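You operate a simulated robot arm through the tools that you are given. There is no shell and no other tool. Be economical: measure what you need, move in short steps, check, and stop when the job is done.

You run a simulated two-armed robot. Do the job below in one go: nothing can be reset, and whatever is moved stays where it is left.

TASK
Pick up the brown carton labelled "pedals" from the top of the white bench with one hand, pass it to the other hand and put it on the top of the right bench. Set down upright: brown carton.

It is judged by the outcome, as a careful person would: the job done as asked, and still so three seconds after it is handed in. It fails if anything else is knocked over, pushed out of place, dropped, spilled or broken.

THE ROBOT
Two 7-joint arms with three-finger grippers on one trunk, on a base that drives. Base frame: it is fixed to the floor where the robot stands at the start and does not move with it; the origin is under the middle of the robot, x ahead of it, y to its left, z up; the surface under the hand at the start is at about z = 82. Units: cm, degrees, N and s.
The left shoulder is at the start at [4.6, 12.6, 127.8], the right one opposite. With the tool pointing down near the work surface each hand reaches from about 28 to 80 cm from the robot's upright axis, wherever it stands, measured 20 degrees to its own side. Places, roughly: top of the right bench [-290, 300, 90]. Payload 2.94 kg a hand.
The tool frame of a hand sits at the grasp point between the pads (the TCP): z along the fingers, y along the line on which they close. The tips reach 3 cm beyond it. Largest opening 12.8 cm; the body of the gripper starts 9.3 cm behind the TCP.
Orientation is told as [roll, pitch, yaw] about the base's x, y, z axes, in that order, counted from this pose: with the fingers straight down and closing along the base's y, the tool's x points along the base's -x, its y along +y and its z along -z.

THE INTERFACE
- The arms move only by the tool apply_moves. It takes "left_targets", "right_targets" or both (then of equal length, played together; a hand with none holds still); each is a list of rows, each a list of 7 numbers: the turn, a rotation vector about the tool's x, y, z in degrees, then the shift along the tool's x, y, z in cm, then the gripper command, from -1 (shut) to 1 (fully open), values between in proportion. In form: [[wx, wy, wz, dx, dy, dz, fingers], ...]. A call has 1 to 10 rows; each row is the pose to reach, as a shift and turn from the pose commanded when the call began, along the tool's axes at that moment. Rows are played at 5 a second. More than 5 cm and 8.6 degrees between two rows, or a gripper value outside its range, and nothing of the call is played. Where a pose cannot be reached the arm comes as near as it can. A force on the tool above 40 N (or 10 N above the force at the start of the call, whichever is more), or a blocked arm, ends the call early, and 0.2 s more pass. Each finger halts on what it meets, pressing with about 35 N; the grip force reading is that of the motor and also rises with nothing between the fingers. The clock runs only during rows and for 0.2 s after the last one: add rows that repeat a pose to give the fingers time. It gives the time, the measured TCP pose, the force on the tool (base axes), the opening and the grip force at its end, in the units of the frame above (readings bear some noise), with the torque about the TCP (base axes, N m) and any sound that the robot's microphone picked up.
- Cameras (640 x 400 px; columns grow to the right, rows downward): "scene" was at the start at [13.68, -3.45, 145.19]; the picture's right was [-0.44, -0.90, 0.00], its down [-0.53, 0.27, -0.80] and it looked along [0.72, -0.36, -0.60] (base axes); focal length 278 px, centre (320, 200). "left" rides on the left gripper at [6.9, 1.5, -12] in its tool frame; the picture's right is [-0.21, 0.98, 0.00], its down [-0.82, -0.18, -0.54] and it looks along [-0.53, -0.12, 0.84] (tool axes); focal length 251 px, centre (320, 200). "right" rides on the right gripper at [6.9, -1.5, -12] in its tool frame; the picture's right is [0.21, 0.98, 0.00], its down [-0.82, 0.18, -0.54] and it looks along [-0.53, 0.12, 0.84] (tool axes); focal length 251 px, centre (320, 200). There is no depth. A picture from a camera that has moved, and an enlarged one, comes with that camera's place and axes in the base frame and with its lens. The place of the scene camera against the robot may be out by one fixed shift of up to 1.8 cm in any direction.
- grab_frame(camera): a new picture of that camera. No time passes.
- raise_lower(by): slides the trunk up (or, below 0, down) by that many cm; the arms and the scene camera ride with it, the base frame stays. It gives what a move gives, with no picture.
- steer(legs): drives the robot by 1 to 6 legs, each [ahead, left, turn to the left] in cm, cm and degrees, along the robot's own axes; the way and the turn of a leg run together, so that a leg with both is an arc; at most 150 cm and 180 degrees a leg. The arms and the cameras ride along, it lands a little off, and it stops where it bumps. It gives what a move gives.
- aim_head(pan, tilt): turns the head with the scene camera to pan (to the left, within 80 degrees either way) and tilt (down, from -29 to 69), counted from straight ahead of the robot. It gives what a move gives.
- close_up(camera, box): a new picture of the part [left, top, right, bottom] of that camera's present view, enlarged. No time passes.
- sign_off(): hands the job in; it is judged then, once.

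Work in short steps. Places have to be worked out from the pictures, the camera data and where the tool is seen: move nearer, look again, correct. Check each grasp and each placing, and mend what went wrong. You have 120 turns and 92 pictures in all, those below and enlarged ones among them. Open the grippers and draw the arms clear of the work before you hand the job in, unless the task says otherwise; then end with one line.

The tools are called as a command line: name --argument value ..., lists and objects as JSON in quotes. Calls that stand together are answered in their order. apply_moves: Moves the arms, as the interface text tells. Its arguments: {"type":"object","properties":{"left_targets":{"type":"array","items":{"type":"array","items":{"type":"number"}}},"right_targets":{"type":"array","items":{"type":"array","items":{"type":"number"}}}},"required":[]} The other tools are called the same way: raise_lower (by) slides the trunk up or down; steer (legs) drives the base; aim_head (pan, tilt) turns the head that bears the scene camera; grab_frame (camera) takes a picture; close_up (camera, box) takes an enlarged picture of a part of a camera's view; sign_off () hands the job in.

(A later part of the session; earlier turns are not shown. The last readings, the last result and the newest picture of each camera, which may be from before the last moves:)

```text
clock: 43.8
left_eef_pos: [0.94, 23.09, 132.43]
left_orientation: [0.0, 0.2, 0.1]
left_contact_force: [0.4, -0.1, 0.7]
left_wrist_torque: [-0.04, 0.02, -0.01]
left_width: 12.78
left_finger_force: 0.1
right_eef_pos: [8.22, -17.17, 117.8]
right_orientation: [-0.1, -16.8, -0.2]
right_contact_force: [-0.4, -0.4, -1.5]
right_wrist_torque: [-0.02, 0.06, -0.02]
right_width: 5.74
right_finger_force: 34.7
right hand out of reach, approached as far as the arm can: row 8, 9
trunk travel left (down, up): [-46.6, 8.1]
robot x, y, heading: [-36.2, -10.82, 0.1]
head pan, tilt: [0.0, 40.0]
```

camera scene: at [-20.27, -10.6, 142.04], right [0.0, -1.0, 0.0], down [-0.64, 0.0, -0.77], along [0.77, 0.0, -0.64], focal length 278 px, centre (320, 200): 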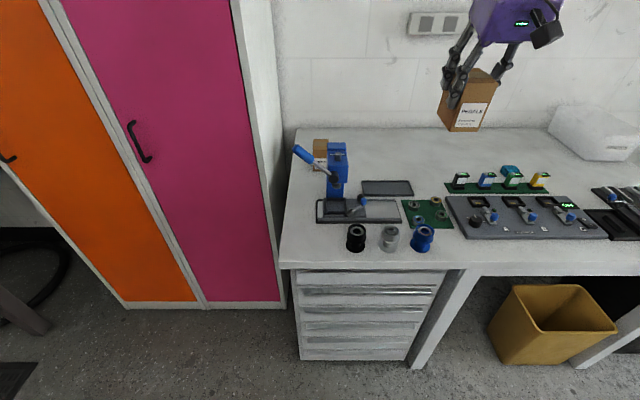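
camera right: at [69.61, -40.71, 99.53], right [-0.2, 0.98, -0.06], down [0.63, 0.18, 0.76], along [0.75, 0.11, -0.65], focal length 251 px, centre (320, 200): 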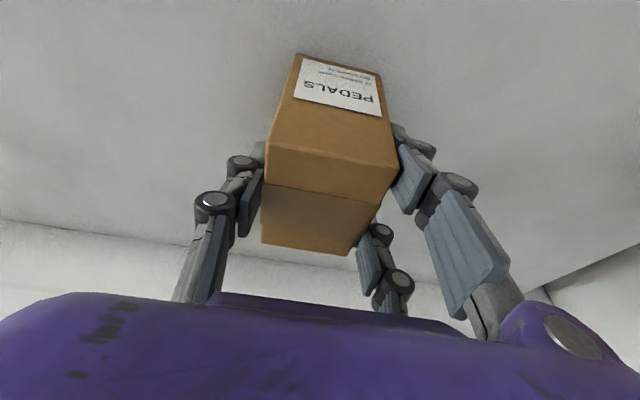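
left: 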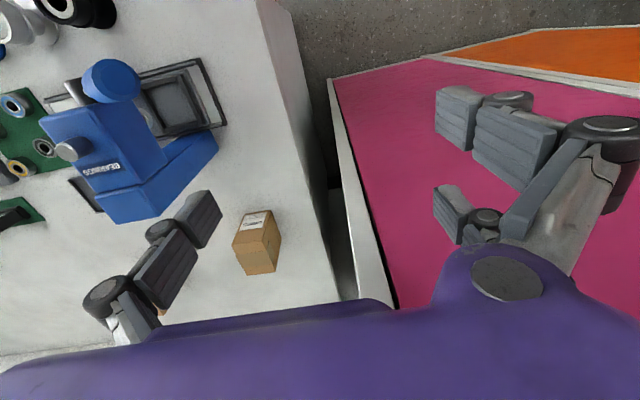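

Right holds the carton upright, centre ≈[8.5, −17.2, 114.5]. The left must come from +y, 30° below horizontal, closing along x, with its camera on top; I begin turning it in place.

apply_moves --left_targets '[[3.59, 3.59, -6.2, 0, 0, 0, 1], [7.18, 7.18, -12.4, 0, 0, 0, 1], [10.8, 10.8, -18.6, 0, 0, 0, 1], [14.4, 14.4, -24.8, 0, 0, 0, 1], [18, 18, -31, 0, 0, 0, 1], [21.5, 21.5, -37.2, 0, 0, 0, 1], [23.5, 23.5, -40.5, 0, 0, 0, 1], [23.5, 23.5, -40.5, 0, 0, 0, 1]]'

```text
clock: 45.6
left_eef_pos: [0.84, 24.65, 134.31]
left_orientation: [-15.0, 30.0, 38.3]
left_contact_force: [-0.8, -0.1, -0.6]
left_wrist_torque: [0.03, -0.02, -0.03]
left_width: 12.8
left_finger_force: 0.0
left hand out of reach, approached as far as the arm can: row 1, 2, 3, 4, 5, 6, 7, 8
right_eef_pos: [8.13, -17.19, 117.81]
right_orientation: [0.0, -16.8, -0.4]
right_contact_force: [0.5, 0.6, -2.3]
right_wrist_torque: [-0.02, 0.01, 0.0]
right_width: 5.77
right_finger_force: 35.0
trunk travel left (down, up): [-46.6, 8.1]
robot x, y, heading: [-36.21, -11.25, -0.1]
head pan, tilt: [0.0, 40.0]
```

It follows with slight drift. I continue the same rotation to the full turn while moving to ≈[8.5, 10, 128].

apply_moves --left_targets '[[3.4, 3.4, -5.8, 0, -2, 1.5, 1], [6.7, 6.7, -11.6, 0, -4, 3, 1], [10.1, 10.1, -17.4, -0.1, -6, 4.5, 1], [13.4, 13.4, -23.2, -0.2, -8, 6, 1], [16.8, 16.8, -29, -0.3, -10, 7.5, 1], [20.1, 20.1, -34.8, -0.3, -12, 9, 1], [23.4, 23.4, -40.5, -0.4, -14, 10.7, 1], [23.4, 23.4, -40.5, -0.4, -14, 10.7, 1]]'

grab_frame --camera "scene"

```text
clock: 47.4
left_eef_pos: [7.87, 10.45, 128.54]
left_orientation: [0.8, 60.2, 91.0]
left_contact_force: [0.5, -0.5, 0.4]
left_wrist_torque: [-0.02, -0.01, -0.02]
left_width: 12.8
left_finger_force: 0.0
right_eef_pos: [8.17, -17.3, 117.84]
right_orientation: [0.1, -16.9, -0.3]
right_contact_force: [0.3, -0.2, -2.6]
right_wrist_torque: [-0.02, 0.01, -0.01]
right_width: 5.76
right_finger_force: 35.0
trunk travel left (down, up): [-46.6, 8.1]
robot x, y, heading: [-36.25, -10.76, 0.1]
head pan, tilt: [0.0, 40.0]
```

```text
60 pictures are left
camera scene: at [-20.31, -10.56, 142.05], right [0.0, -1.0, 0.0], down [-0.64, 0.0, -0.77], along [0.77, 0.0, -0.64], focal length 278 px, centre (320, 200)
```

scene: 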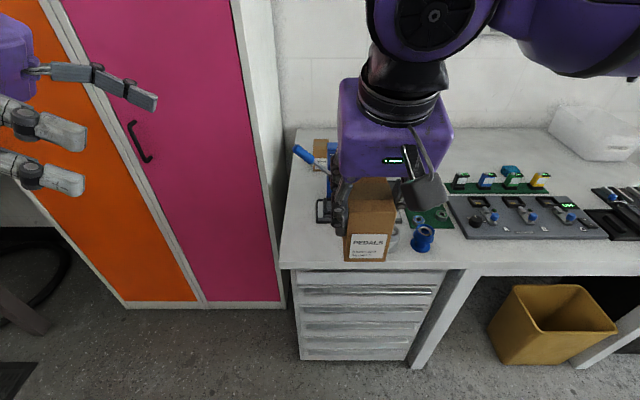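

Left is oriented exactly as wanted. I advance to a pre-handover pose ~13 cm short and look through both cameras.

apply_moves --left_targets '[[0, 0, 0, 0.1, -0.2, 4.5, 1], [0, 0, 0, 0.2, -0.4, 9, 1], [0, 0, 0, 0.4, -0.6, 13.5, 1], [0, 0, 0, 0.5, -0.6, 18.6, 1], [0, 0, 0, 0.5, -0.6, 18.6, 1]]'

grab_frame --camera "left"

grab_frame --camera "scene"

```text
refused: row 4 steps farther than a row can; nothing moved
```

```text
59 pictures are left
camera left: at [6.34, 17.32, 140.62], right [-0.98, 0.1, -0.18], down [0.17, 0.88, -0.45], along [0.11, -0.47, -0.88], focal length 251 px, centre (320, 200)
```

left: 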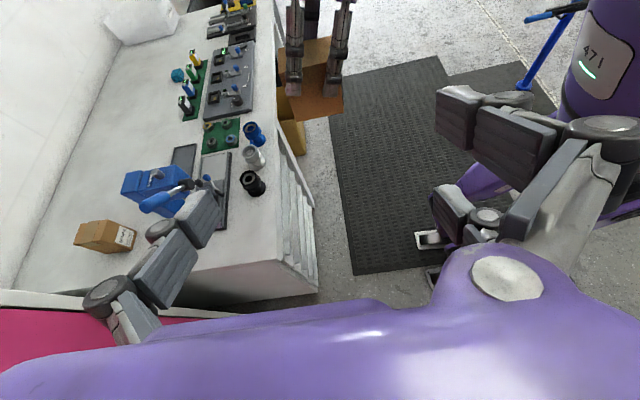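

```text
58 pictures are left
camera scene: at [-20.31, -10.56, 142.05], right [0.0, -1.0, 0.0], down [-0.64, 0.0, -0.77], along [0.77, 0.0, -0.64], focal length 278 px, centre (320, 200)
```

scene: 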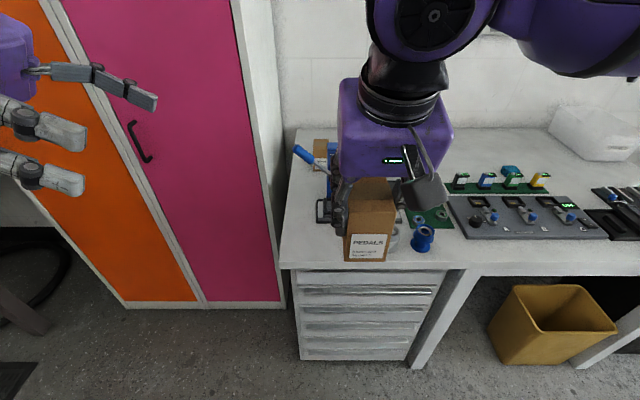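

A row step was too long; I repeat with shorter steps.

apply_moves --left_targets '[[0, 0, 0, 0.1, -0.2, 3.8, 1], [0, 0, 0, 0.2, -0.4, 7.6, 1], [0, 0, 0, 0.4, -0.6, 11.4, 1], [0, 0, 0, 0.5, -0.6, 15, 1], [0, 0, 0, 0.5, -0.6, 18.6, 1], [0, 0, 0, 0.5, -0.6, 18.6, 1]]'

grab_frame --camera "left"

grab_frame --camera "scene"

```text
clock: 48.8
left_eef_pos: [8.46, -5.99, 119.64]
left_orientation: [0.6, 60.2, 90.9]
left_contact_force: [0.6, 0.3, 0.7]
left_wrist_torque: [0.02, 0.0, 0.02]
left_width: 12.79
left_finger_force: 0.1
right_eef_pos: [8.22, -17.14, 117.81]
right_orientation: [-0.1, -16.9, -0.2]
right_contact_force: [-0.7, -0.2, -3.2]
right_wrist_torque: [0.02, 0.0, -0.01]
right_width: 5.72
right_finger_force: 35.1
trunk travel left (down, up): [-46.6, 8.1]
robot x, y, heading: [-35.93, -10.95, 0.1]
head pan, tilt: [0.0, 40.0]
```

```text
57 pictures are left
camera left: at [6.93, 0.96, 131.78], right [-0.98, 0.1, -0.18], down [0.17, 0.88, -0.45], along [0.11, -0.47, -0.88], focal length 251 px, centre (320, 200)
```

left: 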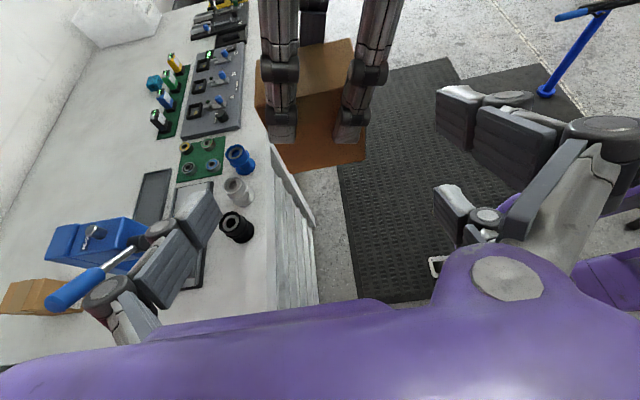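

```text
56 pictures are left
camera scene: at [-20.36, -10.54, 142.05], right [0.0, -1.0, 0.0], down [-0.64, 0.0, -0.77], along [0.77, 0.0, -0.64], focal length 278 px, centre (320, 200)
```

scene: 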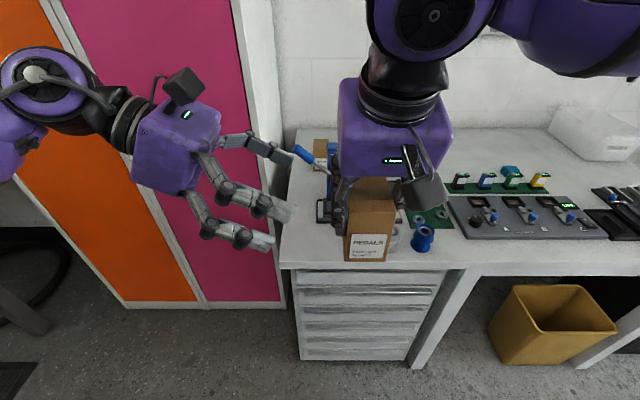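

The gripper's near side has a two-finger fork spread vertically, so I want a higher, flatter grip: tilt 18° below horizontal and TCP ~5.4 cm above the carton's bottom. I rotate in place now.

apply_moves --left_targets '[[0, 6, 0, -0.4, 0, 0.1, 1], [0, 12, 0, -0.8, 0, 0.2, 1], [0, 12, 0, -0.8, 0, 0.2, 1]]'

close_up --camera "left" --box '[160, 0, 500, 260]'

```text
clock: 49.6
left_eef_pos: [8.5, -5.81, 119.05]
left_orientation: [1.0, 72.3, 91.2]
left_contact_force: [0.2, 0.1, -0.3]
left_wrist_torque: [0.0, -0.01, 0.01]
left_width: 12.79
left_finger_force: 0.1
right_eef_pos: [8.29, -17.29, 117.88]
right_orientation: [0.0, -16.8, -0.4]
right_contact_force: [-0.5, -0.1, -2.0]
right_wrist_torque: [0.02, 0.03, 0.0]
right_width: 5.76
right_finger_force: 34.7
trunk travel left (down, up): [-46.6, 8.1]
robot x, y, heading: [-36.03, -10.38, 0.2]
head pan, tilt: [0.0, 40.0]
```

```text
1.54 times, centred on (330, 130) of left
camera zoom: at [7.0, 3.48, 129.29], right [-0.98, 0.06, -0.2], down [0.17, 0.77, -0.62], along [0.11, -0.64, -0.76], focal length 387 px, centre (305, 308)
```

zoom: 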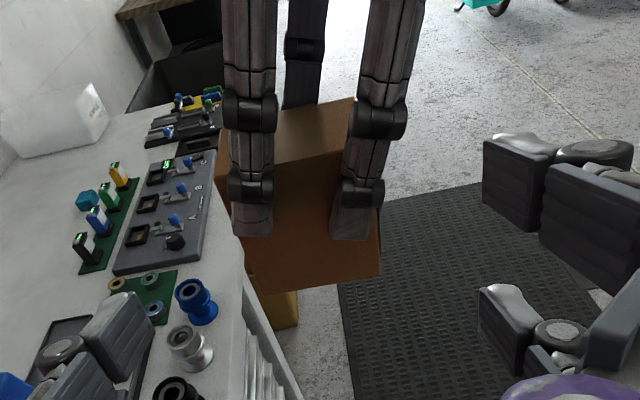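

From this view the carton spans x≈4.6–13 with its bottom at z≈110, and the right fingers don't protrude past its edges. I advance the left hand 11.2 cm so it straddles the carton along x.

apply_moves --left_targets '[[0, 0, 0, 0, -0.3, 3, 1], [0, 0, 0, 0, -0.3, 6, 1], [0, 0, 0, 0, -0.3, 8.5, 1], [0, 0, 0, 0, -0.3, 11.2, 1], [0, 0, 0, 0, -0.3, 11.2, 1]]'

grab_frame --camera "left"

grab_frame --camera "scene"

```text
clock: 50.8
left_eef_pos: [8.78, -16.57, 115.73]
left_orientation: [1.0, 72.2, 91.2]
left_contact_force: [-0.1, 0.7, -0.4]
left_wrist_torque: [0.01, 0.0, 0.03]
left_width: 12.8
left_finger_force: 0.1
right_eef_pos: [8.26, -17.22, 117.83]
right_orientation: [-0.1, -16.8, -0.3]
right_contact_force: [0.1, 0.9, -2.4]
right_wrist_torque: [-0.03, 0.02, -0.02]
right_width: 5.74
right_finger_force: 35.2
trunk travel left (down, up): [-46.6, 8.1]
robot x, y, heading: [-36.03, -11.0, -0.1]
head pan, tilt: [0.0, 40.0]
```

```text
54 pictures are left
camera left: at [7.22, -7.15, 125.92], right [-0.98, 0.06, -0.2], down [0.17, 0.77, -0.62], along [0.11, -0.64, -0.76], focal length 251 px, centre (320, 200)
```

left: 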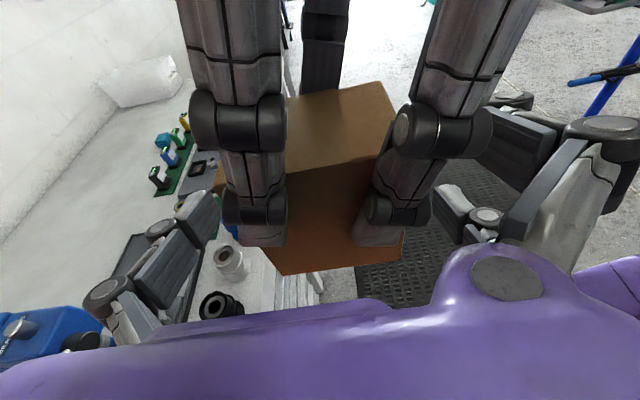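

```text
53 pictures are left
camera scene: at [-20.34, -10.52, 142.05], right [0.0, -1.0, 0.0], down [-0.64, 0.0, -0.77], along [0.77, 0.0, -0.64], focal length 278 px, centre (320, 200)
```

scene: 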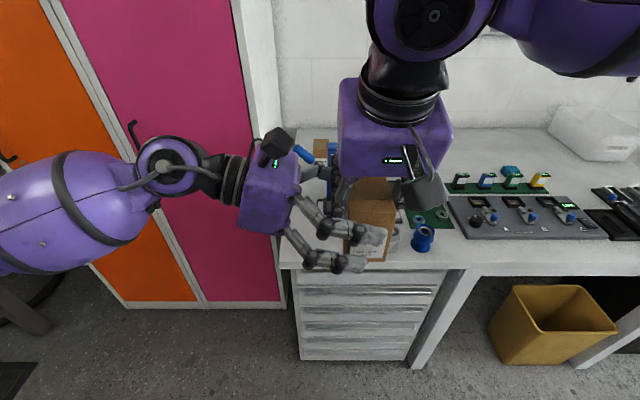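

Both sides straddle freely. The upper fork tip is near the carton's top, so I lower the left by 1.4 cm, then close it.

apply_moves --left_targets '[[0, 0, 0, -0.7, 0, 0.2, 1], [0, 0, 0, -1.35, 0, 0.45, 1], [0, 0, 0, -1.35, 0, 0.45, 0.6], [0, 0, 0, -1.35, 0, 0.45, 0.4], [0, 0, 0, -1.35, 0, 0.45, 0.2], [0, 0, 0, -1.35, 0, 0.45, -1], [0, 0, 0, -1.35, 0, 0.45, -1], [0, 0, 0, -1.35, 0, 0.45, -1]]'

grab_frame --camera "left"

grab_frame --camera "scene"

```text
clock: 52.6
left_eef_pos: [8.57, -16.47, 114.17]
left_orientation: [0.6, 72.1, 90.8]
left_contact_force: [-21.9, 10.8, -1.0]
left_wrist_torque: [-0.61, -2.98, 0.89]
left_width: 8.69
left_finger_force: 34.9
right_eef_pos: [8.25, -17.34, 117.87]
right_orientation: [-0.1, -16.9, -0.4]
right_contact_force: [22.9, -11.5, -1.6]
right_wrist_torque: [0.16, 2.18, -1.13]
right_width: 5.72
right_finger_force: 34.8
trunk travel left (down, up): [-46.6, 8.1]
robot x, y, heading: [-36.08, -11.37, 0.0]
head pan, tilt: [0.0, 40.0]
```

```text
52 pictures are left
camera left: at [7.18, -7.21, 124.49], right [-0.98, 0.07, -0.2], down [0.18, 0.77, -0.62], along [0.11, -0.64, -0.76], focal length 251 px, centre (320, 200)
```

left: 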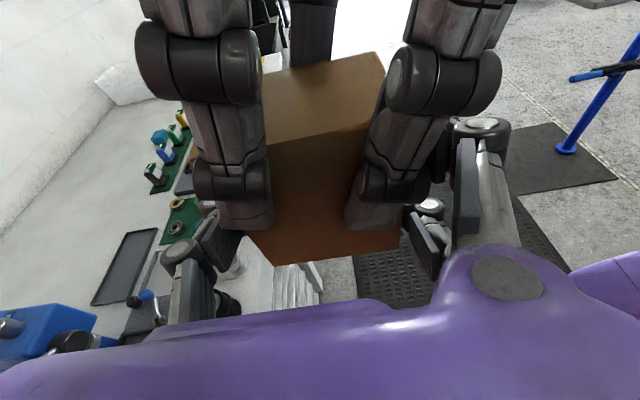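

```text
51 pictures are left
camera scene: at [-20.29, -10.58, 142.04], right [0.0, -1.0, 0.0], down [-0.64, 0.0, -0.77], along [0.77, 0.0, -0.64], focal length 278 px, centre (320, 200)
```

scene: 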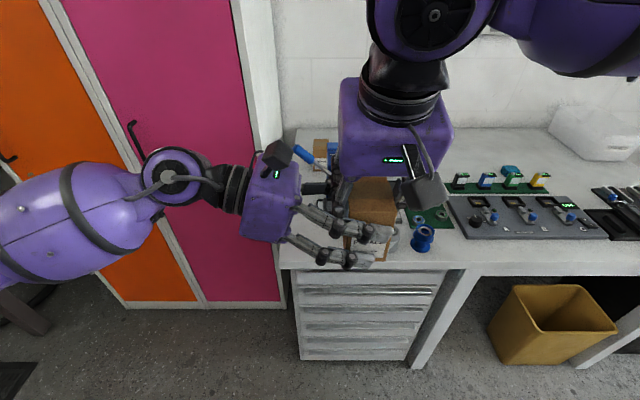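

Left gripped at 8.7 cm. The hands push 22 N against each other along x, so I ease the left hand a few mm to relieve that before releasing the right.

apply_moves --left_targets '[[0, 0, 0, 0, 0.3, -0.15, -1], [0, 0, 0, 0, 0.3, -0.15, -1], [0, 0, 0, 0, 0.3, -0.15, -1]]'

```text
clock: 53.4
left_eef_pos: [8.6, -16.27, 114.26]
left_orientation: [1.3, 72.1, 91.5]
left_contact_force: [-9.7, -1.4, -4.4]
left_wrist_torque: [0.31, -1.92, 1.5]
left_width: 8.66
left_finger_force: 34.9
right_eef_pos: [8.3, -17.23, 117.85]
right_orientation: [0.1, -16.9, -0.2]
right_contact_force: [9.3, 1.6, 4.5]
right_wrist_torque: [-0.15, 1.56, -1.58]
right_width: 5.74
right_finger_force: 34.9
trunk travel left (down, up): [-46.6, 8.1]
robot x, y, heading: [-36.47, -11.21, -0.0]
head pan, tilt: [0.0, 40.0]
```

Forces halved. I ease slightly more, then open the right hand only partly (≈8.3 cm) to stay off the left palm.

apply_moves --left_targets '[[0, 0, 0, 0, 0.2, 0, -1], [0, 0, 0, 0, 0.2, 0, -1], [0, 0, 0, 0, 0.2, 0, -1], [0, 0, 0, 0, 0.2, 0, -1], [0, 0, 0, 0, 0.2, 0, -1]]' --right_targets '[[0, 0, 0, 0, 0, 0, -1], [0, 0, 0, 0, 0, 0, 0.1], [0, 0, 0, 0, 0, 0, 0.3], [0, 0, 0, 0, 0, 0, 0.3], [0, 0, 0, 0, 0, 0, 0.3]]'

grab_frame --camera "left"

grab_frame --camera "scene"

```text
clock: 54.6
left_eef_pos: [8.36, -16.35, 114.23]
left_orientation: [1.1, 72.2, 91.4]
left_contact_force: [-2.5, 1.7, 0.1]
left_wrist_torque: [-0.11, -0.08, -0.01]
left_width: 8.48
left_finger_force: 35.4
right_eef_pos: [8.19, -17.32, 117.9]
right_orientation: [0.1, -17.0, -0.4]
right_contact_force: [2.3, -1.7, 0.1]
right_wrist_torque: [0.01, 0.03, 0.01]
right_width: 8.12
right_finger_force: 0.0
trunk travel left (down, up): [-46.6, 8.1]
robot x, y, heading: [-36.16, -11.22, 0.3]
head pan, tilt: [0.0, 40.0]
```

```text
50 pictures are left
camera left: at [6.74, -7.04, 124.53], right [-0.98, 0.06, -0.2], down [0.17, 0.77, -0.62], along [0.11, -0.64, -0.76], focal length 251 px, centre (320, 200)
```

left: 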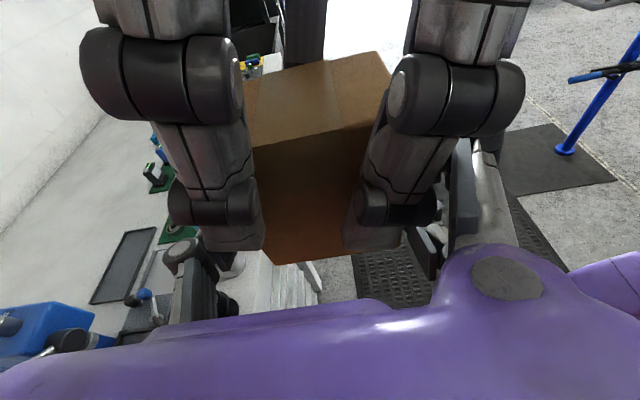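

```text
49 pictures are left
camera scene: at [-20.29, -10.58, 142.04], right [0.0, -1.0, 0.0], down [-0.64, 0.0, -0.77], along [0.77, 0.0, -0.64], focal length 278 px, centre (320, 200)
```

scene: 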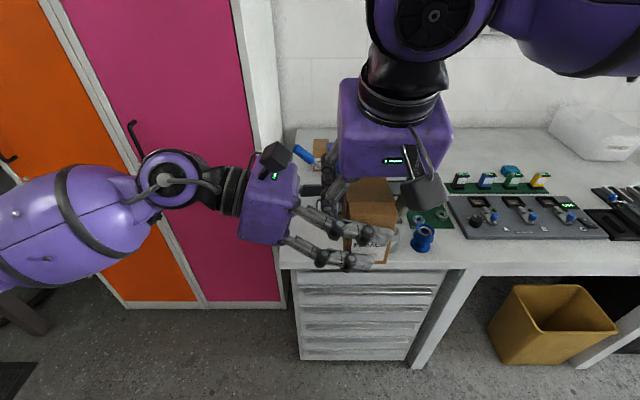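

Right released; residual contact only 2.5 N. I retract the right hand upward along its tool axis in small steps.

apply_moves --right_targets '[[0, 0, 0, 0, 0, -1, 0.3], [0, 0, 0, 0, 0, -2.5, 0.3], [0, 0, 0, 0, 0, -5, 0.3], [0, 0, 0, 0, 0, -9, 0.3], [0, 0, 0, 0, 0, -13, 0.3], [0, 0, 0, 0, 0, -13, 0.3]]'

grab_frame --camera "scene"

```text
clock: 56.0
left_eef_pos: [8.29, -16.25, 114.07]
left_orientation: [1.2, 72.1, 91.4]
left_contact_force: [0.7, 0.2, 0.4]
left_wrist_torque: [0.03, -0.01, -0.03]
left_width: 8.5
left_finger_force: 35.4
right_eef_pos: [4.38, -17.16, 129.99]
right_orientation: [0.1, -16.8, -0.3]
right_contact_force: [0.5, -0.5, -0.9]
right_wrist_torque: [0.02, -0.01, 0.03]
right_width: 8.31
right_finger_force: 0.0
trunk travel left (down, up): [-46.6, 8.1]
robot x, y, heading: [-36.64, -11.19, -0.1]
head pan, tilt: [0.0, 40.0]
```

```text
48 pictures are left
camera scene: at [-20.22, -10.59, 142.03], right [0.0, -1.0, 0.0], down [-0.64, 0.0, -0.77], along [0.77, 0.0, -0.64], focal length 278 px, centre (320, 200)
```

scene: 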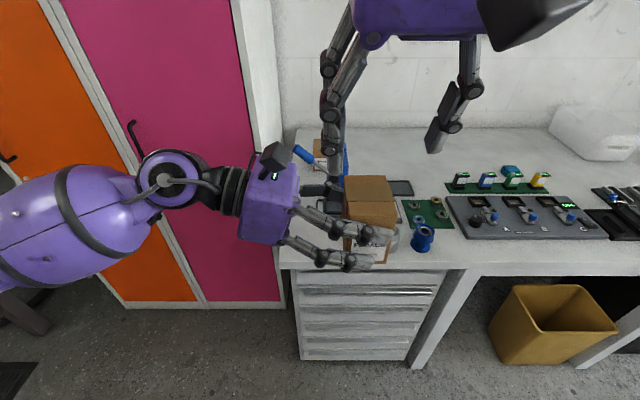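

Carton stays in the left hand. I move the right hand off to its own side and re-read the left force.

apply_moves --right_targets '[[0, 0, 0, 0, -2, -3, 0.3], [0, 0, 0, 0, -6, -4, 0.3], [0, 0, 0, 0, -10, -4, 0.3], [0, 0, 0, 0, -14, -4, 0.3], [0, 0, 0, 0, -18, -4, 0.3], [0, 0, 0, 2, -22, -4, 0.3], [0, 0, 0, 4, -26, -4, 0.3]]'

grab_frame --camera "scene"

grab_frame --camera "left"

```text
clock: 57.6
left_eef_pos: [8.36, -16.44, 114.1]
left_orientation: [1.2, 72.2, 91.4]
left_contact_force: [1.0, -0.2, -1.0]
left_wrist_torque: [0.07, 0.01, 0.01]
left_width: 8.46
left_finger_force: 34.6
right_eef_pos: [-0.88, -43.52, 132.76]
right_orientation: [0.2, -17.0, -0.3]
right_contact_force: [0.0, 0.0, 0.3]
right_wrist_torque: [0.06, 0.0, 0.06]
right_width: 8.32
right_finger_force: 0.0
trunk travel left (down, up): [-46.6, 8.1]
robot x, y, heading: [-35.85, -10.95, 0.0]
head pan, tilt: [0.0, 40.0]
```

```text
47 pictures are left
camera scene: at [-20.22, -10.78, 142.03], right [0.0, -1.0, 0.0], down [-0.64, 0.0, -0.77], along [0.77, 0.0, -0.64], focal length 278 px, centre (320, 200)
```

scene: 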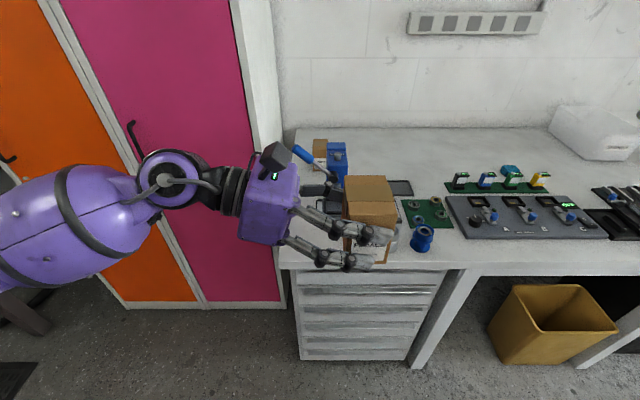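

```text
46 pictures are left
camera left: at [6.8, -7.22, 124.51], right [-0.98, 0.06, -0.2], down [0.17, 0.77, -0.62], along [0.11, -0.64, -0.76], focal length 251 px, centre (320, 200)
```

left: 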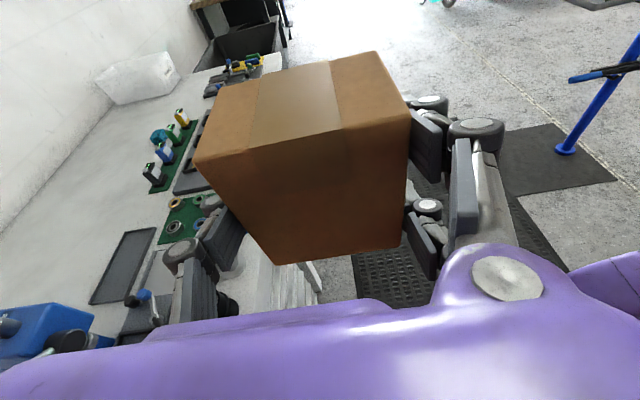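

Handover complete: the left alone holds the carton upright. Now I turn in place to the left 90° and look toward the right bench.

steer --legs '[[-10, 0, 0], [0, 0, 90]]'

aim_head --pan 45 --tilt 18

grab_frame --camera "scene"

aim_head --pan -5 --tilt 18

grab_frame --camera "scene"

```text
clock: 60.9
left_eef_pos: [-7.98, 13.66, 115.93]
left_orientation: [-4.4, 73.7, 125.7]
left_contact_force: [-0.3, 0.1, -0.9]
left_wrist_torque: [0.14, 0.04, 0.1]
left_width: 8.46
left_finger_force: 35.5
right_eef_pos: [2.8, -11.21, 132.73]
right_orientation: [0.1, -16.6, 41.1]
right_contact_force: [-1.9, -0.4, -0.1]
right_wrist_torque: [0.02, -0.09, -0.05]
right_width: 8.29
right_finger_force: 0.3
trunk travel left (down, up): [-46.6, 8.1]
robot x, y, heading: [-46.25, -11.24, 41.2]
head pan, tilt: [0.0, 40.0]
stopped in leg 2: the robot was blocked; the commanded pose is now the measured one
```

```text
clock: 62.0
left_eef_pos: [-7.66, 14.15, 115.33]
left_orientation: [-2.4, 73.3, 128.3]
left_contact_force: [-0.1, 0.5, -2.0]
left_wrist_torque: [0.03, 0.02, 0.0]
left_width: 8.46
left_finger_force: 35.5
right_eef_pos: [3.31, -10.9, 132.32]
right_orientation: [0.4, -16.2, 41.5]
right_contact_force: [0.9, -0.2, -0.2]
right_wrist_torque: [-0.01, -0.01, 0.03]
right_width: 8.3
right_finger_force: 0.0
trunk travel left (down, up): [-46.6, 8.1]
robot x, y, heading: [-46.38, -10.79, 41.8]
head pan, tilt: [45.0, 18.0]
```

```text
45 pictures are left
camera scene: at [-38.55, 4.92, 145.35], right [1.0, -0.06, -0.01], down [-0.03, -0.31, -0.95], along [0.05, 0.95, -0.31], focal length 278 px, centre (320, 200)
```

scene: 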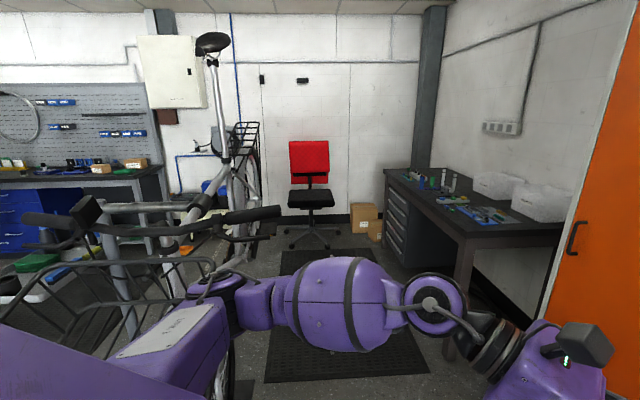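

```text
clock: 63.1
left_eef_pos: [-7.53, 14.13, 115.4]
left_orientation: [-2.3, 73.4, 128.2]
left_contact_force: [0.0, 0.7, -3.0]
left_wrist_torque: [0.01, 0.06, -0.03]
left_width: 8.46
left_finger_force: 34.4
right_eef_pos: [3.35, -10.86, 132.43]
right_orientation: [0.4, -16.2, 41.4]
right_contact_force: [0.1, 0.2, -0.2]
right_wrist_torque: [0.02, -0.03, -0.02]
right_width: 8.31
right_finger_force: 0.1
trunk travel left (down, up): [-46.6, 8.1]
robot x, y, heading: [-46.2, -10.96, 41.4]
head pan, tilt: [-5.0, 18.0]
```

```text
44 pictures are left
camera scene: at [-31.62, 1.17, 145.3], right [0.6, -0.8, 0.0], down [-0.26, -0.19, -0.95], along [0.76, 0.57, -0.32], focal length 278 px, centre (320, 200)
```

scene: 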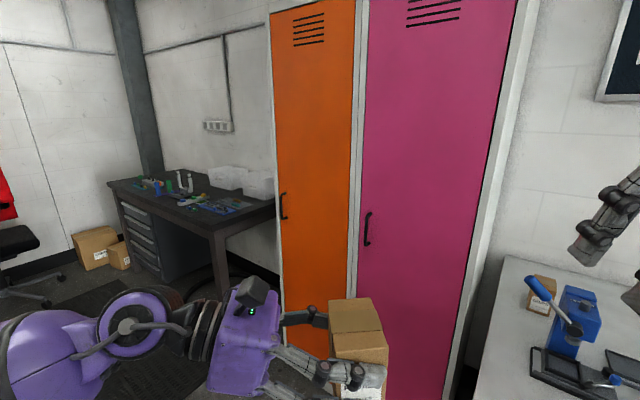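

The turn stopped at 41°: my left elbow side met the bike that stands close on the left. I turn back clockwise, away from it (to about −90°), and look behind.

steer --legs '[[0, 0, -41], [0, -15, 0], [0, 0, -90]]'

aim_head --pan -80 --tilt 18

grab_frame --camera "scene"

```text
clock: 70.8
left_eef_pos: [-51.47, -69.99, 115.73]
left_orientation: [-4.0, 73.4, -4.2]
left_contact_force: [0.0, 0.1, -2.6]
left_wrist_torque: [0.03, -0.03, -0.03]
left_width: 8.46
left_finger_force: 35.5
right_eef_pos: [-77.67, -61.63, 132.82]
right_orientation: [0.0, -16.9, -89.6]
right_contact_force: [0.1, 0.0, 0.4]
right_wrist_torque: [-0.01, -0.01, 0.02]
right_width: 8.3
right_finger_force: 0.1
trunk travel left (down, up): [-46.6, 8.1]
robot x, y, heading: [-45.83, -26.23, -89.3]
head pan, tilt: [-5.0, 18.0]
```

```text
clock: 72.3
left_eef_pos: [-51.54, -69.98, 115.79]
left_orientation: [-4.0, 73.4, -4.2]
left_contact_force: [-0.8, 0.0, -2.4]
left_wrist_torque: [0.01, -0.03, 0.01]
left_width: 8.47
left_finger_force: 34.9
right_eef_pos: [-77.49, -61.61, 132.84]
right_orientation: [-0.1, -16.9, -89.6]
right_contact_force: [0.2, 0.9, -0.5]
right_wrist_torque: [0.03, 0.04, 0.0]
right_width: 8.31
right_finger_force: 0.2
trunk travel left (down, up): [-46.6, 8.1]
robot x, y, heading: [-45.75, -25.62, -89.2]
head pan, tilt: [-80.0, 18.0]
```

```text
43 pictures are left
camera scene: at [-55.57, -35.36, 145.51], right [-0.19, 0.98, 0.0], down [0.3, 0.06, -0.95], along [-0.93, -0.18, -0.31], focal length 278 px, centre (320, 200)
```

scene: 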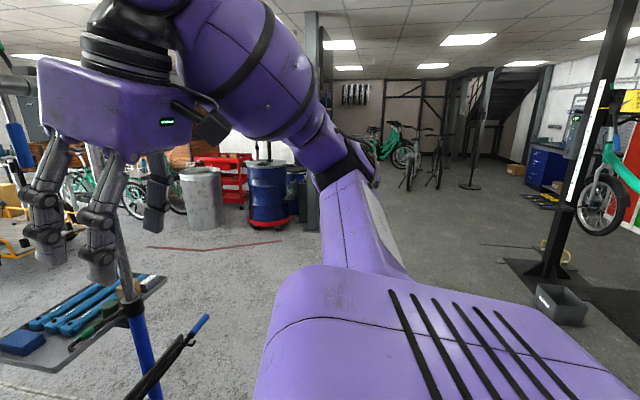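

I see the open floor toward −x; a tool-tray stand is near [−118,−107] and a bike on a repair stand near [−320,150]. I step 20 away from the rear bike, turn to face −x, and look towards the right bench.

steer --legs '[[20, 0, 0], [0, 0, -90]]'

aim_head --pan -50 --tilt 18

grab_frame --camera "scene"

aim_head --pan 0 --tilt 25

grab_frame --camera "scene"

```text
clock: 77.7
left_eef_pos: [-89.64, -40.22, 115.66]
left_orientation: [-4.0, 73.4, -94.1]
left_contact_force: [-0.1, 0.1, -3.5]
left_wrist_torque: [-0.01, 0.02, -0.05]
left_width: 8.49
left_finger_force: 35.0
right_eef_pos: [-81.21, -14.01, 132.91]
right_orientation: [0.0, -16.9, -179.4]
right_contact_force: [0.6, -0.3, 1.0]
right_wrist_torque: [-0.01, -0.03, -0.03]
right_width: 8.32
right_finger_force: 0.0
trunk travel left (down, up): [-46.6, 8.1]
robot x, y, heading: [-45.54, -45.62, -179.2]
head pan, tilt: [-80.0, 18.0]
```

```text
clock: 78.7
left_eef_pos: [-89.66, -40.2, 115.74]
left_orientation: [-4.0, 73.5, -93.9]
left_contact_force: [0.4, 0.1, -2.5]
left_wrist_torque: [-0.03, 0.01, -0.03]
left_width: 8.46
left_finger_force: 35.3
right_eef_pos: [-81.31, -14.15, 132.91]
right_orientation: [0.0, -17.0, -179.5]
right_contact_force: [1.1, -0.3, -0.5]
right_wrist_torque: [0.01, -0.01, -0.02]
right_width: 8.31
right_finger_force: 0.0
trunk travel left (down, up): [-46.6, 8.1]
robot x, y, heading: [-45.31, -45.79, -179.1]
head pan, tilt: [-50.0, 18.0]
```

```text
42 pictures are left
camera scene: at [-60.55, -38.48, 145.51], right [0.76, 0.65, 0.0], down [0.2, -0.23, -0.95], along [-0.62, 0.72, -0.31], focal length 278 px, centre (320, 200)
```

scene: 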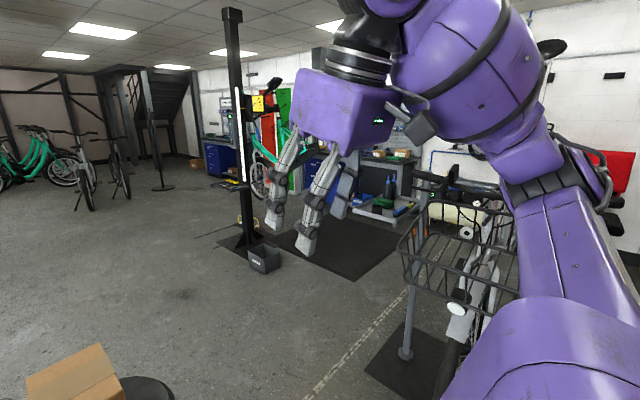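

```text
clock: 79.9
left_eef_pos: [-89.72, -40.22, 115.74]
left_orientation: [-4.0, 73.4, -94.0]
left_contact_force: [-0.3, -0.2, -2.1]
left_wrist_torque: [0.01, 0.04, -0.01]
left_width: 8.46
left_finger_force: 35.0
right_eef_pos: [-81.37, -13.92, 132.92]
right_orientation: [0.0, -16.8, -179.5]
right_contact_force: [-0.1, 0.3, -0.8]
right_wrist_torque: [-0.05, 0.01, 0.0]
right_width: 8.32
right_finger_force: 0.0
trunk travel left (down, up): [-46.6, 8.1]
robot x, y, heading: [-45.59, -45.77, -179.1]
head pan, tilt: [0.0, 25.0]
```

```text
41 pictures are left
camera scene: at [-63.67, -45.67, 144.38], right [-0.01, 1.0, 0.0], down [0.42, 0.01, -0.91], along [-0.91, -0.01, -0.42], focal length 278 px, centre (320, 200)
```

scene: 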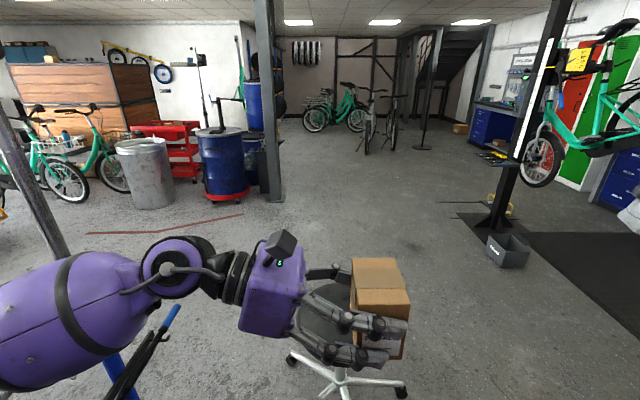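

A swivel stool stands ahead of me, hidden by the carton, and a bike on a stand to the right. I look further down to place them exactly before choosing the path.

aim_head --pan -35 --tilt 45

grab_frame --camera "scene"

aim_head --pan 15 --tilt 50

grab_frame --camera "scene"

```text
clock: 80.9
left_eef_pos: [-89.73, -40.17, 115.72]
left_orientation: [-3.9, 73.5, -94.0]
left_contact_force: [0.1, 0.2, -1.9]
left_wrist_torque: [-0.03, 0.0, 0.04]
left_width: 8.48
left_finger_force: 35.0
right_eef_pos: [-81.28, -14.02, 132.92]
right_orientation: [0.0, -17.0, -179.5]
right_contact_force: [1.1, -0.2, -0.9]
right_wrist_torque: [0.01, -0.02, 0.01]
right_width: 8.35
right_finger_force: 0.0
trunk travel left (down, up): [-46.6, 8.1]
robot x, y, heading: [-45.36, -45.96, -179.1]
head pan, tilt: [-35.0, 45.0]
```

```text
40 pictures are left
camera scene: at [-61.19, -40.98, 141.32], right [0.56, 0.83, 0.0], down [0.58, -0.4, -0.71], along [-0.59, 0.4, -0.71], focal length 278 px, centre (320, 200)
```

scene: 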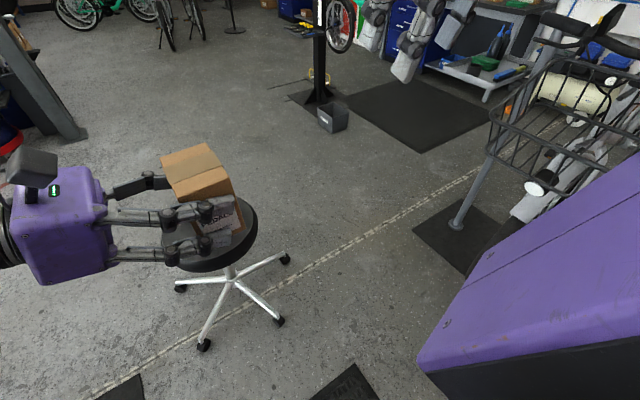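

```text
clock: 82.0
left_eef_pos: [-89.7, -40.18, 115.74]
left_orientation: [-4.1, 73.4, -94.1]
left_contact_force: [-0.3, -0.5, -2.5]
left_wrist_torque: [0.0, -0.01, 0.03]
left_width: 8.46
left_finger_force: 34.9
right_eef_pos: [-81.33, -14.08, 133.03]
right_orientation: [0.0, -16.9, -179.6]
right_contact_force: [0.4, -0.3, 0.2]
right_wrist_torque: [-0.03, 0.0, 0.0]
right_width: 8.3
right_finger_force: 0.1
trunk travel left (down, up): [-46.6, 8.1]
robot x, y, heading: [-45.24, -45.79, -179.0]
head pan, tilt: [15.0, 50.0]
```

```text
39 pictures are left
camera scene: at [-62.06, -47.29, 140.77], right [-0.22, 0.97, 0.0], down [0.73, 0.17, -0.66], along [-0.64, -0.15, -0.75], focal length 278 px, centre (320, 200)
```

scene: 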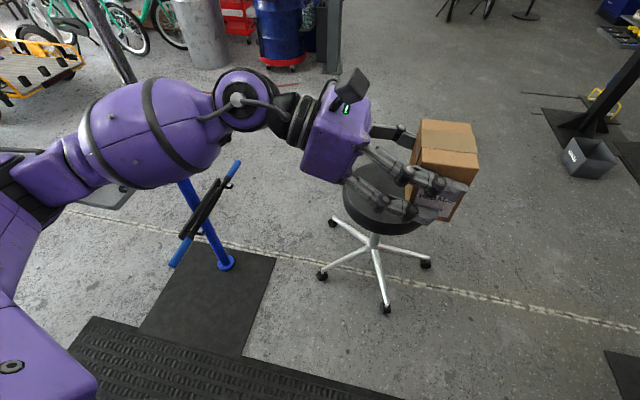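

The stool (centre ≈[−143,−37], radius 28) leaves too narrow a gap to the bike, so I take the longer way round on the −y side. I turn back to face −y and look ahead.

steer --legs '[[-8, 0, 0], [0, 0, 90]]'

aim_head --pan -20 --tilt 30

grab_frame --camera "scene"

```text
clock: 86.9
left_eef_pos: [-42.9, -90.07, 115.73]
left_orientation: [-3.9, 73.3, -3.8]
left_contact_force: [0.8, -1.1, -1.5]
left_wrist_torque: [0.02, -0.05, 0.02]
left_width: 8.46
left_finger_force: 35.2
right_eef_pos: [-69.27, -81.79, 132.8]
right_orientation: [0.0, -16.9, -89.2]
right_contact_force: [0.3, 0.7, 0.2]
right_wrist_torque: [-0.01, 0.02, -0.02]
right_width: 8.32
right_finger_force: 0.0
trunk travel left (down, up): [-46.6, 8.1]
robot x, y, heading: [-37.29, -45.56, -88.9]
head pan, tilt: [15.0, 50.0]
```

```text
clock: 88.0
left_eef_pos: [-42.97, -90.08, 115.63]
left_orientation: [-3.8, 73.5, -3.8]
left_contact_force: [-0.4, 0.3, -1.6]
left_wrist_torque: [0.0, 0.0, -0.01]
left_width: 8.46
left_finger_force: 35.3
right_eef_pos: [-69.14, -81.76, 132.87]
right_orientation: [0.0, -17.0, -89.2]
right_contact_force: [0.2, 0.4, 0.1]
right_wrist_torque: [-0.01, -0.02, 0.0]
right_width: 8.3
right_finger_force: 0.0
trunk travel left (down, up): [-46.6, 8.1]
robot x, y, heading: [-37.38, -46.0, -88.8]
head pan, tilt: [-20.0, 30.0]
```

```text
38 pictures are left
camera scene: at [-41.04, -62.08, 143.57], right [-0.95, 0.32, 0.0], down [0.16, 0.47, -0.87], along [-0.28, -0.82, -0.5], focal length 278 px, centre (320, 200)
```

scene: 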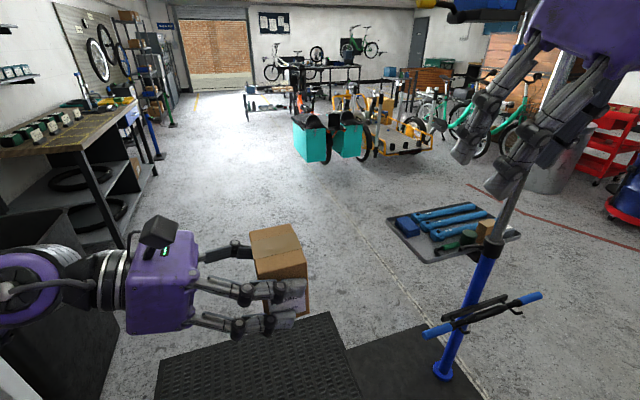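

The way along −y is clear: tray stand at x≤−94, y −140…−108, with its tube at x≈−126; my right elbow reaches x≈−99 at z≈136. I drive ahead 135, then strafe right (−x) 130.

steer --legs '[[0, 4, -1], [135, 0, 0], [0, -130, 0]]'

aim_head --pan -70 --tilt 25

grab_frame --camera "scene"

```text
clock: 91.5
left_eef_pos: [-39.55, -130.16, 115.95]
left_orientation: [-4.8, 73.4, -5.9]
left_contact_force: [-0.1, -0.2, -3.0]
left_wrist_torque: [0.03, -0.05, -0.02]
left_width: 8.45
left_finger_force: 35.1
right_eef_pos: [-65.23, -120.55, 133.38]
right_orientation: [-0.8, -18.3, -89.3]
right_contact_force: [0.0, -0.7, -0.3]
right_wrist_torque: [0.0, 0.0, -0.02]
right_width: 8.33
right_finger_force: 0.0
trunk travel left (down, up): [-46.6, 8.1]
robot x, y, heading: [-33.28, -86.48, -90.3]
head pan, tilt: [-20.0, 30.0]
stopped in leg 2: the robot was blocked; the commanded pose is now the measured one
```

```text
clock: 92.7
left_eef_pos: [-39.54, -130.02, 115.96]
left_orientation: [-5.4, 73.4, -6.1]
left_contact_force: [-0.2, 0.7, -1.3]
left_wrist_torque: [-0.04, -0.01, 0.0]
left_width: 8.48
left_finger_force: 34.6
right_eef_pos: [-65.17, -120.63, 133.27]
right_orientation: [-0.7, -17.9, -89.4]
right_contact_force: [-1.0, -0.2, 0.5]
right_wrist_torque: [0.02, 0.02, 0.03]
right_width: 8.33
right_finger_force: 0.1
trunk travel left (down, up): [-46.6, 8.1]
robot x, y, heading: [-33.22, -86.47, -90.1]
head pan, tilt: [-70.0, 25.0]
```

```text
37 pictures are left
camera scene: at [-42.53, -96.42, 144.48], right [-0.34, 0.94, -0.01], down [0.4, 0.14, -0.91], along [-0.85, -0.31, -0.42], focal length 278 px, centre (320, 200)
```

scene: 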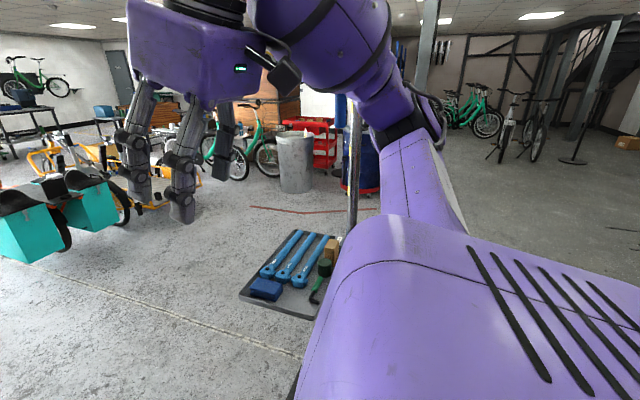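

Blocked at y≈−86. I look to the left to see which side touches.

aim_head --pan 55 --tilt 35

grab_frame --camera "scene"

grab_frame --camera "right"

```text
clock: 94.8
left_eef_pos: [-39.5, -129.99, 116.06]
left_orientation: [-5.3, 73.4, -6.2]
left_contact_force: [0.3, 0.1, -2.2]
left_wrist_torque: [-0.01, -0.01, 0.0]
left_width: 8.47
left_finger_force: 34.9
right_eef_pos: [-65.19, -120.59, 133.43]
right_orientation: [-0.7, -18.0, -89.4]
right_contact_force: [-0.1, 0.4, 0.4]
right_wrist_torque: [0.01, 0.03, 0.01]
right_width: 8.33
right_finger_force: 0.1
trunk travel left (down, up): [-46.6, 8.1]
robot x, y, heading: [-33.14, -86.45, -90.1]
head pan, tilt: [55.0, 35.0]
```

```text
36 pictures are left
camera scene: at [-26.62, -98.4, 142.88], right [-0.58, -0.82, 0.01], down [-0.47, 0.32, -0.82], along [0.67, -0.48, -0.57], focal length 278 px, centre (320, 200)
```

scene: 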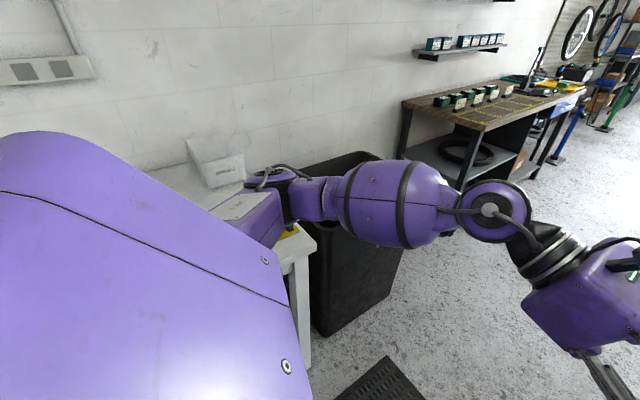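

```text
35 pictures are left
camera right: at [-66.52, -110.3, 142.59], right [0.97, 0.21, -0.08], down [0.19, -0.61, 0.77], along [0.11, -0.76, -0.64], focal length 251 px, centre (320, 200)
```

right: 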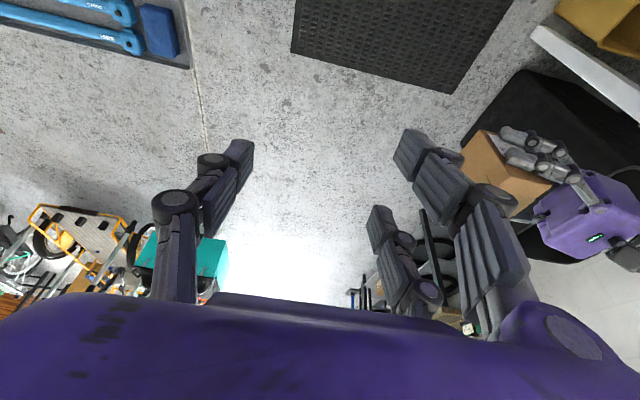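

Left seems free; probably the repair stand's clamp (z≈150, near my right forearm) is the obstacle. I back off 30 cm and look at it at eye level.

steer --legs '[[-30, 0, 0]]'

aim_head --pan -35 --tilt 0

grab_frame --camera "scene"

```text
clock: 96.8
left_eef_pos: [-39.62, -100.86, 115.65]
left_orientation: [-3.6, 73.3, -4.7]
left_contact_force: [-0.3, 0.5, -2.6]
left_wrist_torque: [-0.03, -0.05, -0.02]
left_width: 8.45
left_finger_force: 35.2
right_eef_pos: [-65.46, -91.57, 132.99]
right_orientation: [-0.6, -17.6, -89.4]
right_contact_force: [-0.3, -1.0, -0.2]
right_wrist_torque: [0.0, -0.03, 0.01]
right_width: 8.27
right_finger_force: 0.0
trunk travel left (down, up): [-46.6, 8.1]
robot x, y, heading: [-33.06, -56.66, -90.2]
head pan, tilt: [55.0, 35.0]
```

```text
clock: 98.5
left_eef_pos: [-39.64, -100.82, 115.75]
left_orientation: [-3.9, 73.3, -4.6]
left_contact_force: [-0.2, -0.6, -2.2]
left_wrist_torque: [0.04, -0.01, -0.03]
left_width: 8.45
left_finger_force: 35.0
right_eef_pos: [-65.36, -91.56, 132.99]
right_orientation: [-0.6, -17.5, -89.5]
right_contact_force: [-0.2, -0.8, 0.3]
right_wrist_torque: [0.01, -0.01, -0.05]
right_width: 8.31
right_finger_force: 0.1
trunk travel left (down, up): [-46.6, 8.1]
robot x, y, heading: [-33.0, -56.74, -90.2]
head pan, tilt: [-35.0, 0.0]
```

```text
34 pictures are left
camera scene: at [-39.23, -71.72, 148.41], right [-0.82, 0.58, 0.0], down [0.0, 0.0, -1.0], along [-0.58, -0.82, 0.0], focal length 278 px, centre (320, 200)
```

scene: 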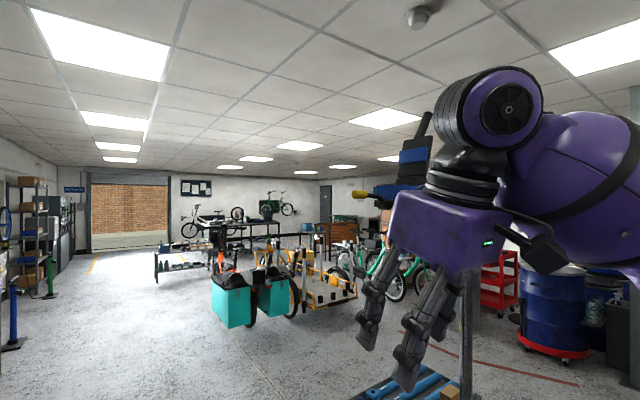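

The clamp with its yellow-tipped lever sits around [−110…−95, −125, 150], right where my right forearm passed. I shift 15 cm to +x and go on ahead.

steer --legs '[[0, 15, 0], [60, 0, 0]]'

aim_head --pan 60 --tilt 35

grab_frame --camera "scene"

```text
clock: 103.5
left_eef_pos: [-24.71, -161.27, 115.75]
left_orientation: [-3.9, 73.3, -4.7]
left_contact_force: [0.6, -0.5, -2.7]
left_wrist_torque: [0.0, -0.01, 0.01]
left_width: 8.45
left_finger_force: 34.9
right_eef_pos: [-50.51, -151.96, 132.97]
right_orientation: [-0.6, -17.6, -89.5]
right_contact_force: [0.1, 0.4, -0.3]
right_wrist_torque: [-0.02, -0.02, -0.01]
right_width: 8.31
right_finger_force: 0.0
trunk travel left (down, up): [-46.6, 8.1]
robot x, y, heading: [-18.35, -117.12, -90.3]
head pan, tilt: [-35.0, 0.0]
```

```text
clock: 105.2
left_eef_pos: [-24.6, -161.2, 115.52]
left_orientation: [-3.8, 73.3, -4.7]
left_contact_force: [0.2, 0.1, -2.7]
left_wrist_torque: [-0.02, -0.01, -0.03]
left_width: 8.46
left_finger_force: 34.9
right_eef_pos: [-50.56, -151.98, 132.99]
right_orientation: [-0.6, -17.5, -89.5]
right_contact_force: [-0.2, 0.0, -0.2]
right_wrist_torque: [0.04, -0.03, 0.0]
right_width: 8.33
right_finger_force: 0.0
trunk travel left (down, up): [-46.6, 8.1]
robot x, y, heading: [-18.59, -116.88, -90.1]
head pan, tilt: [60.0, 35.0]
```

```text
33 pictures are left
camera scene: at [-11.6, -129.19, 142.8], right [-0.5, -0.86, 0.0], down [-0.5, 0.29, -0.82], along [0.71, -0.41, -0.57], focal length 278 px, centre (320, 200)
```

scene: 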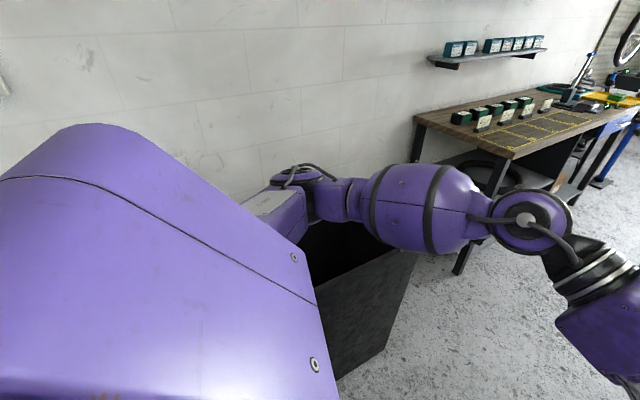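

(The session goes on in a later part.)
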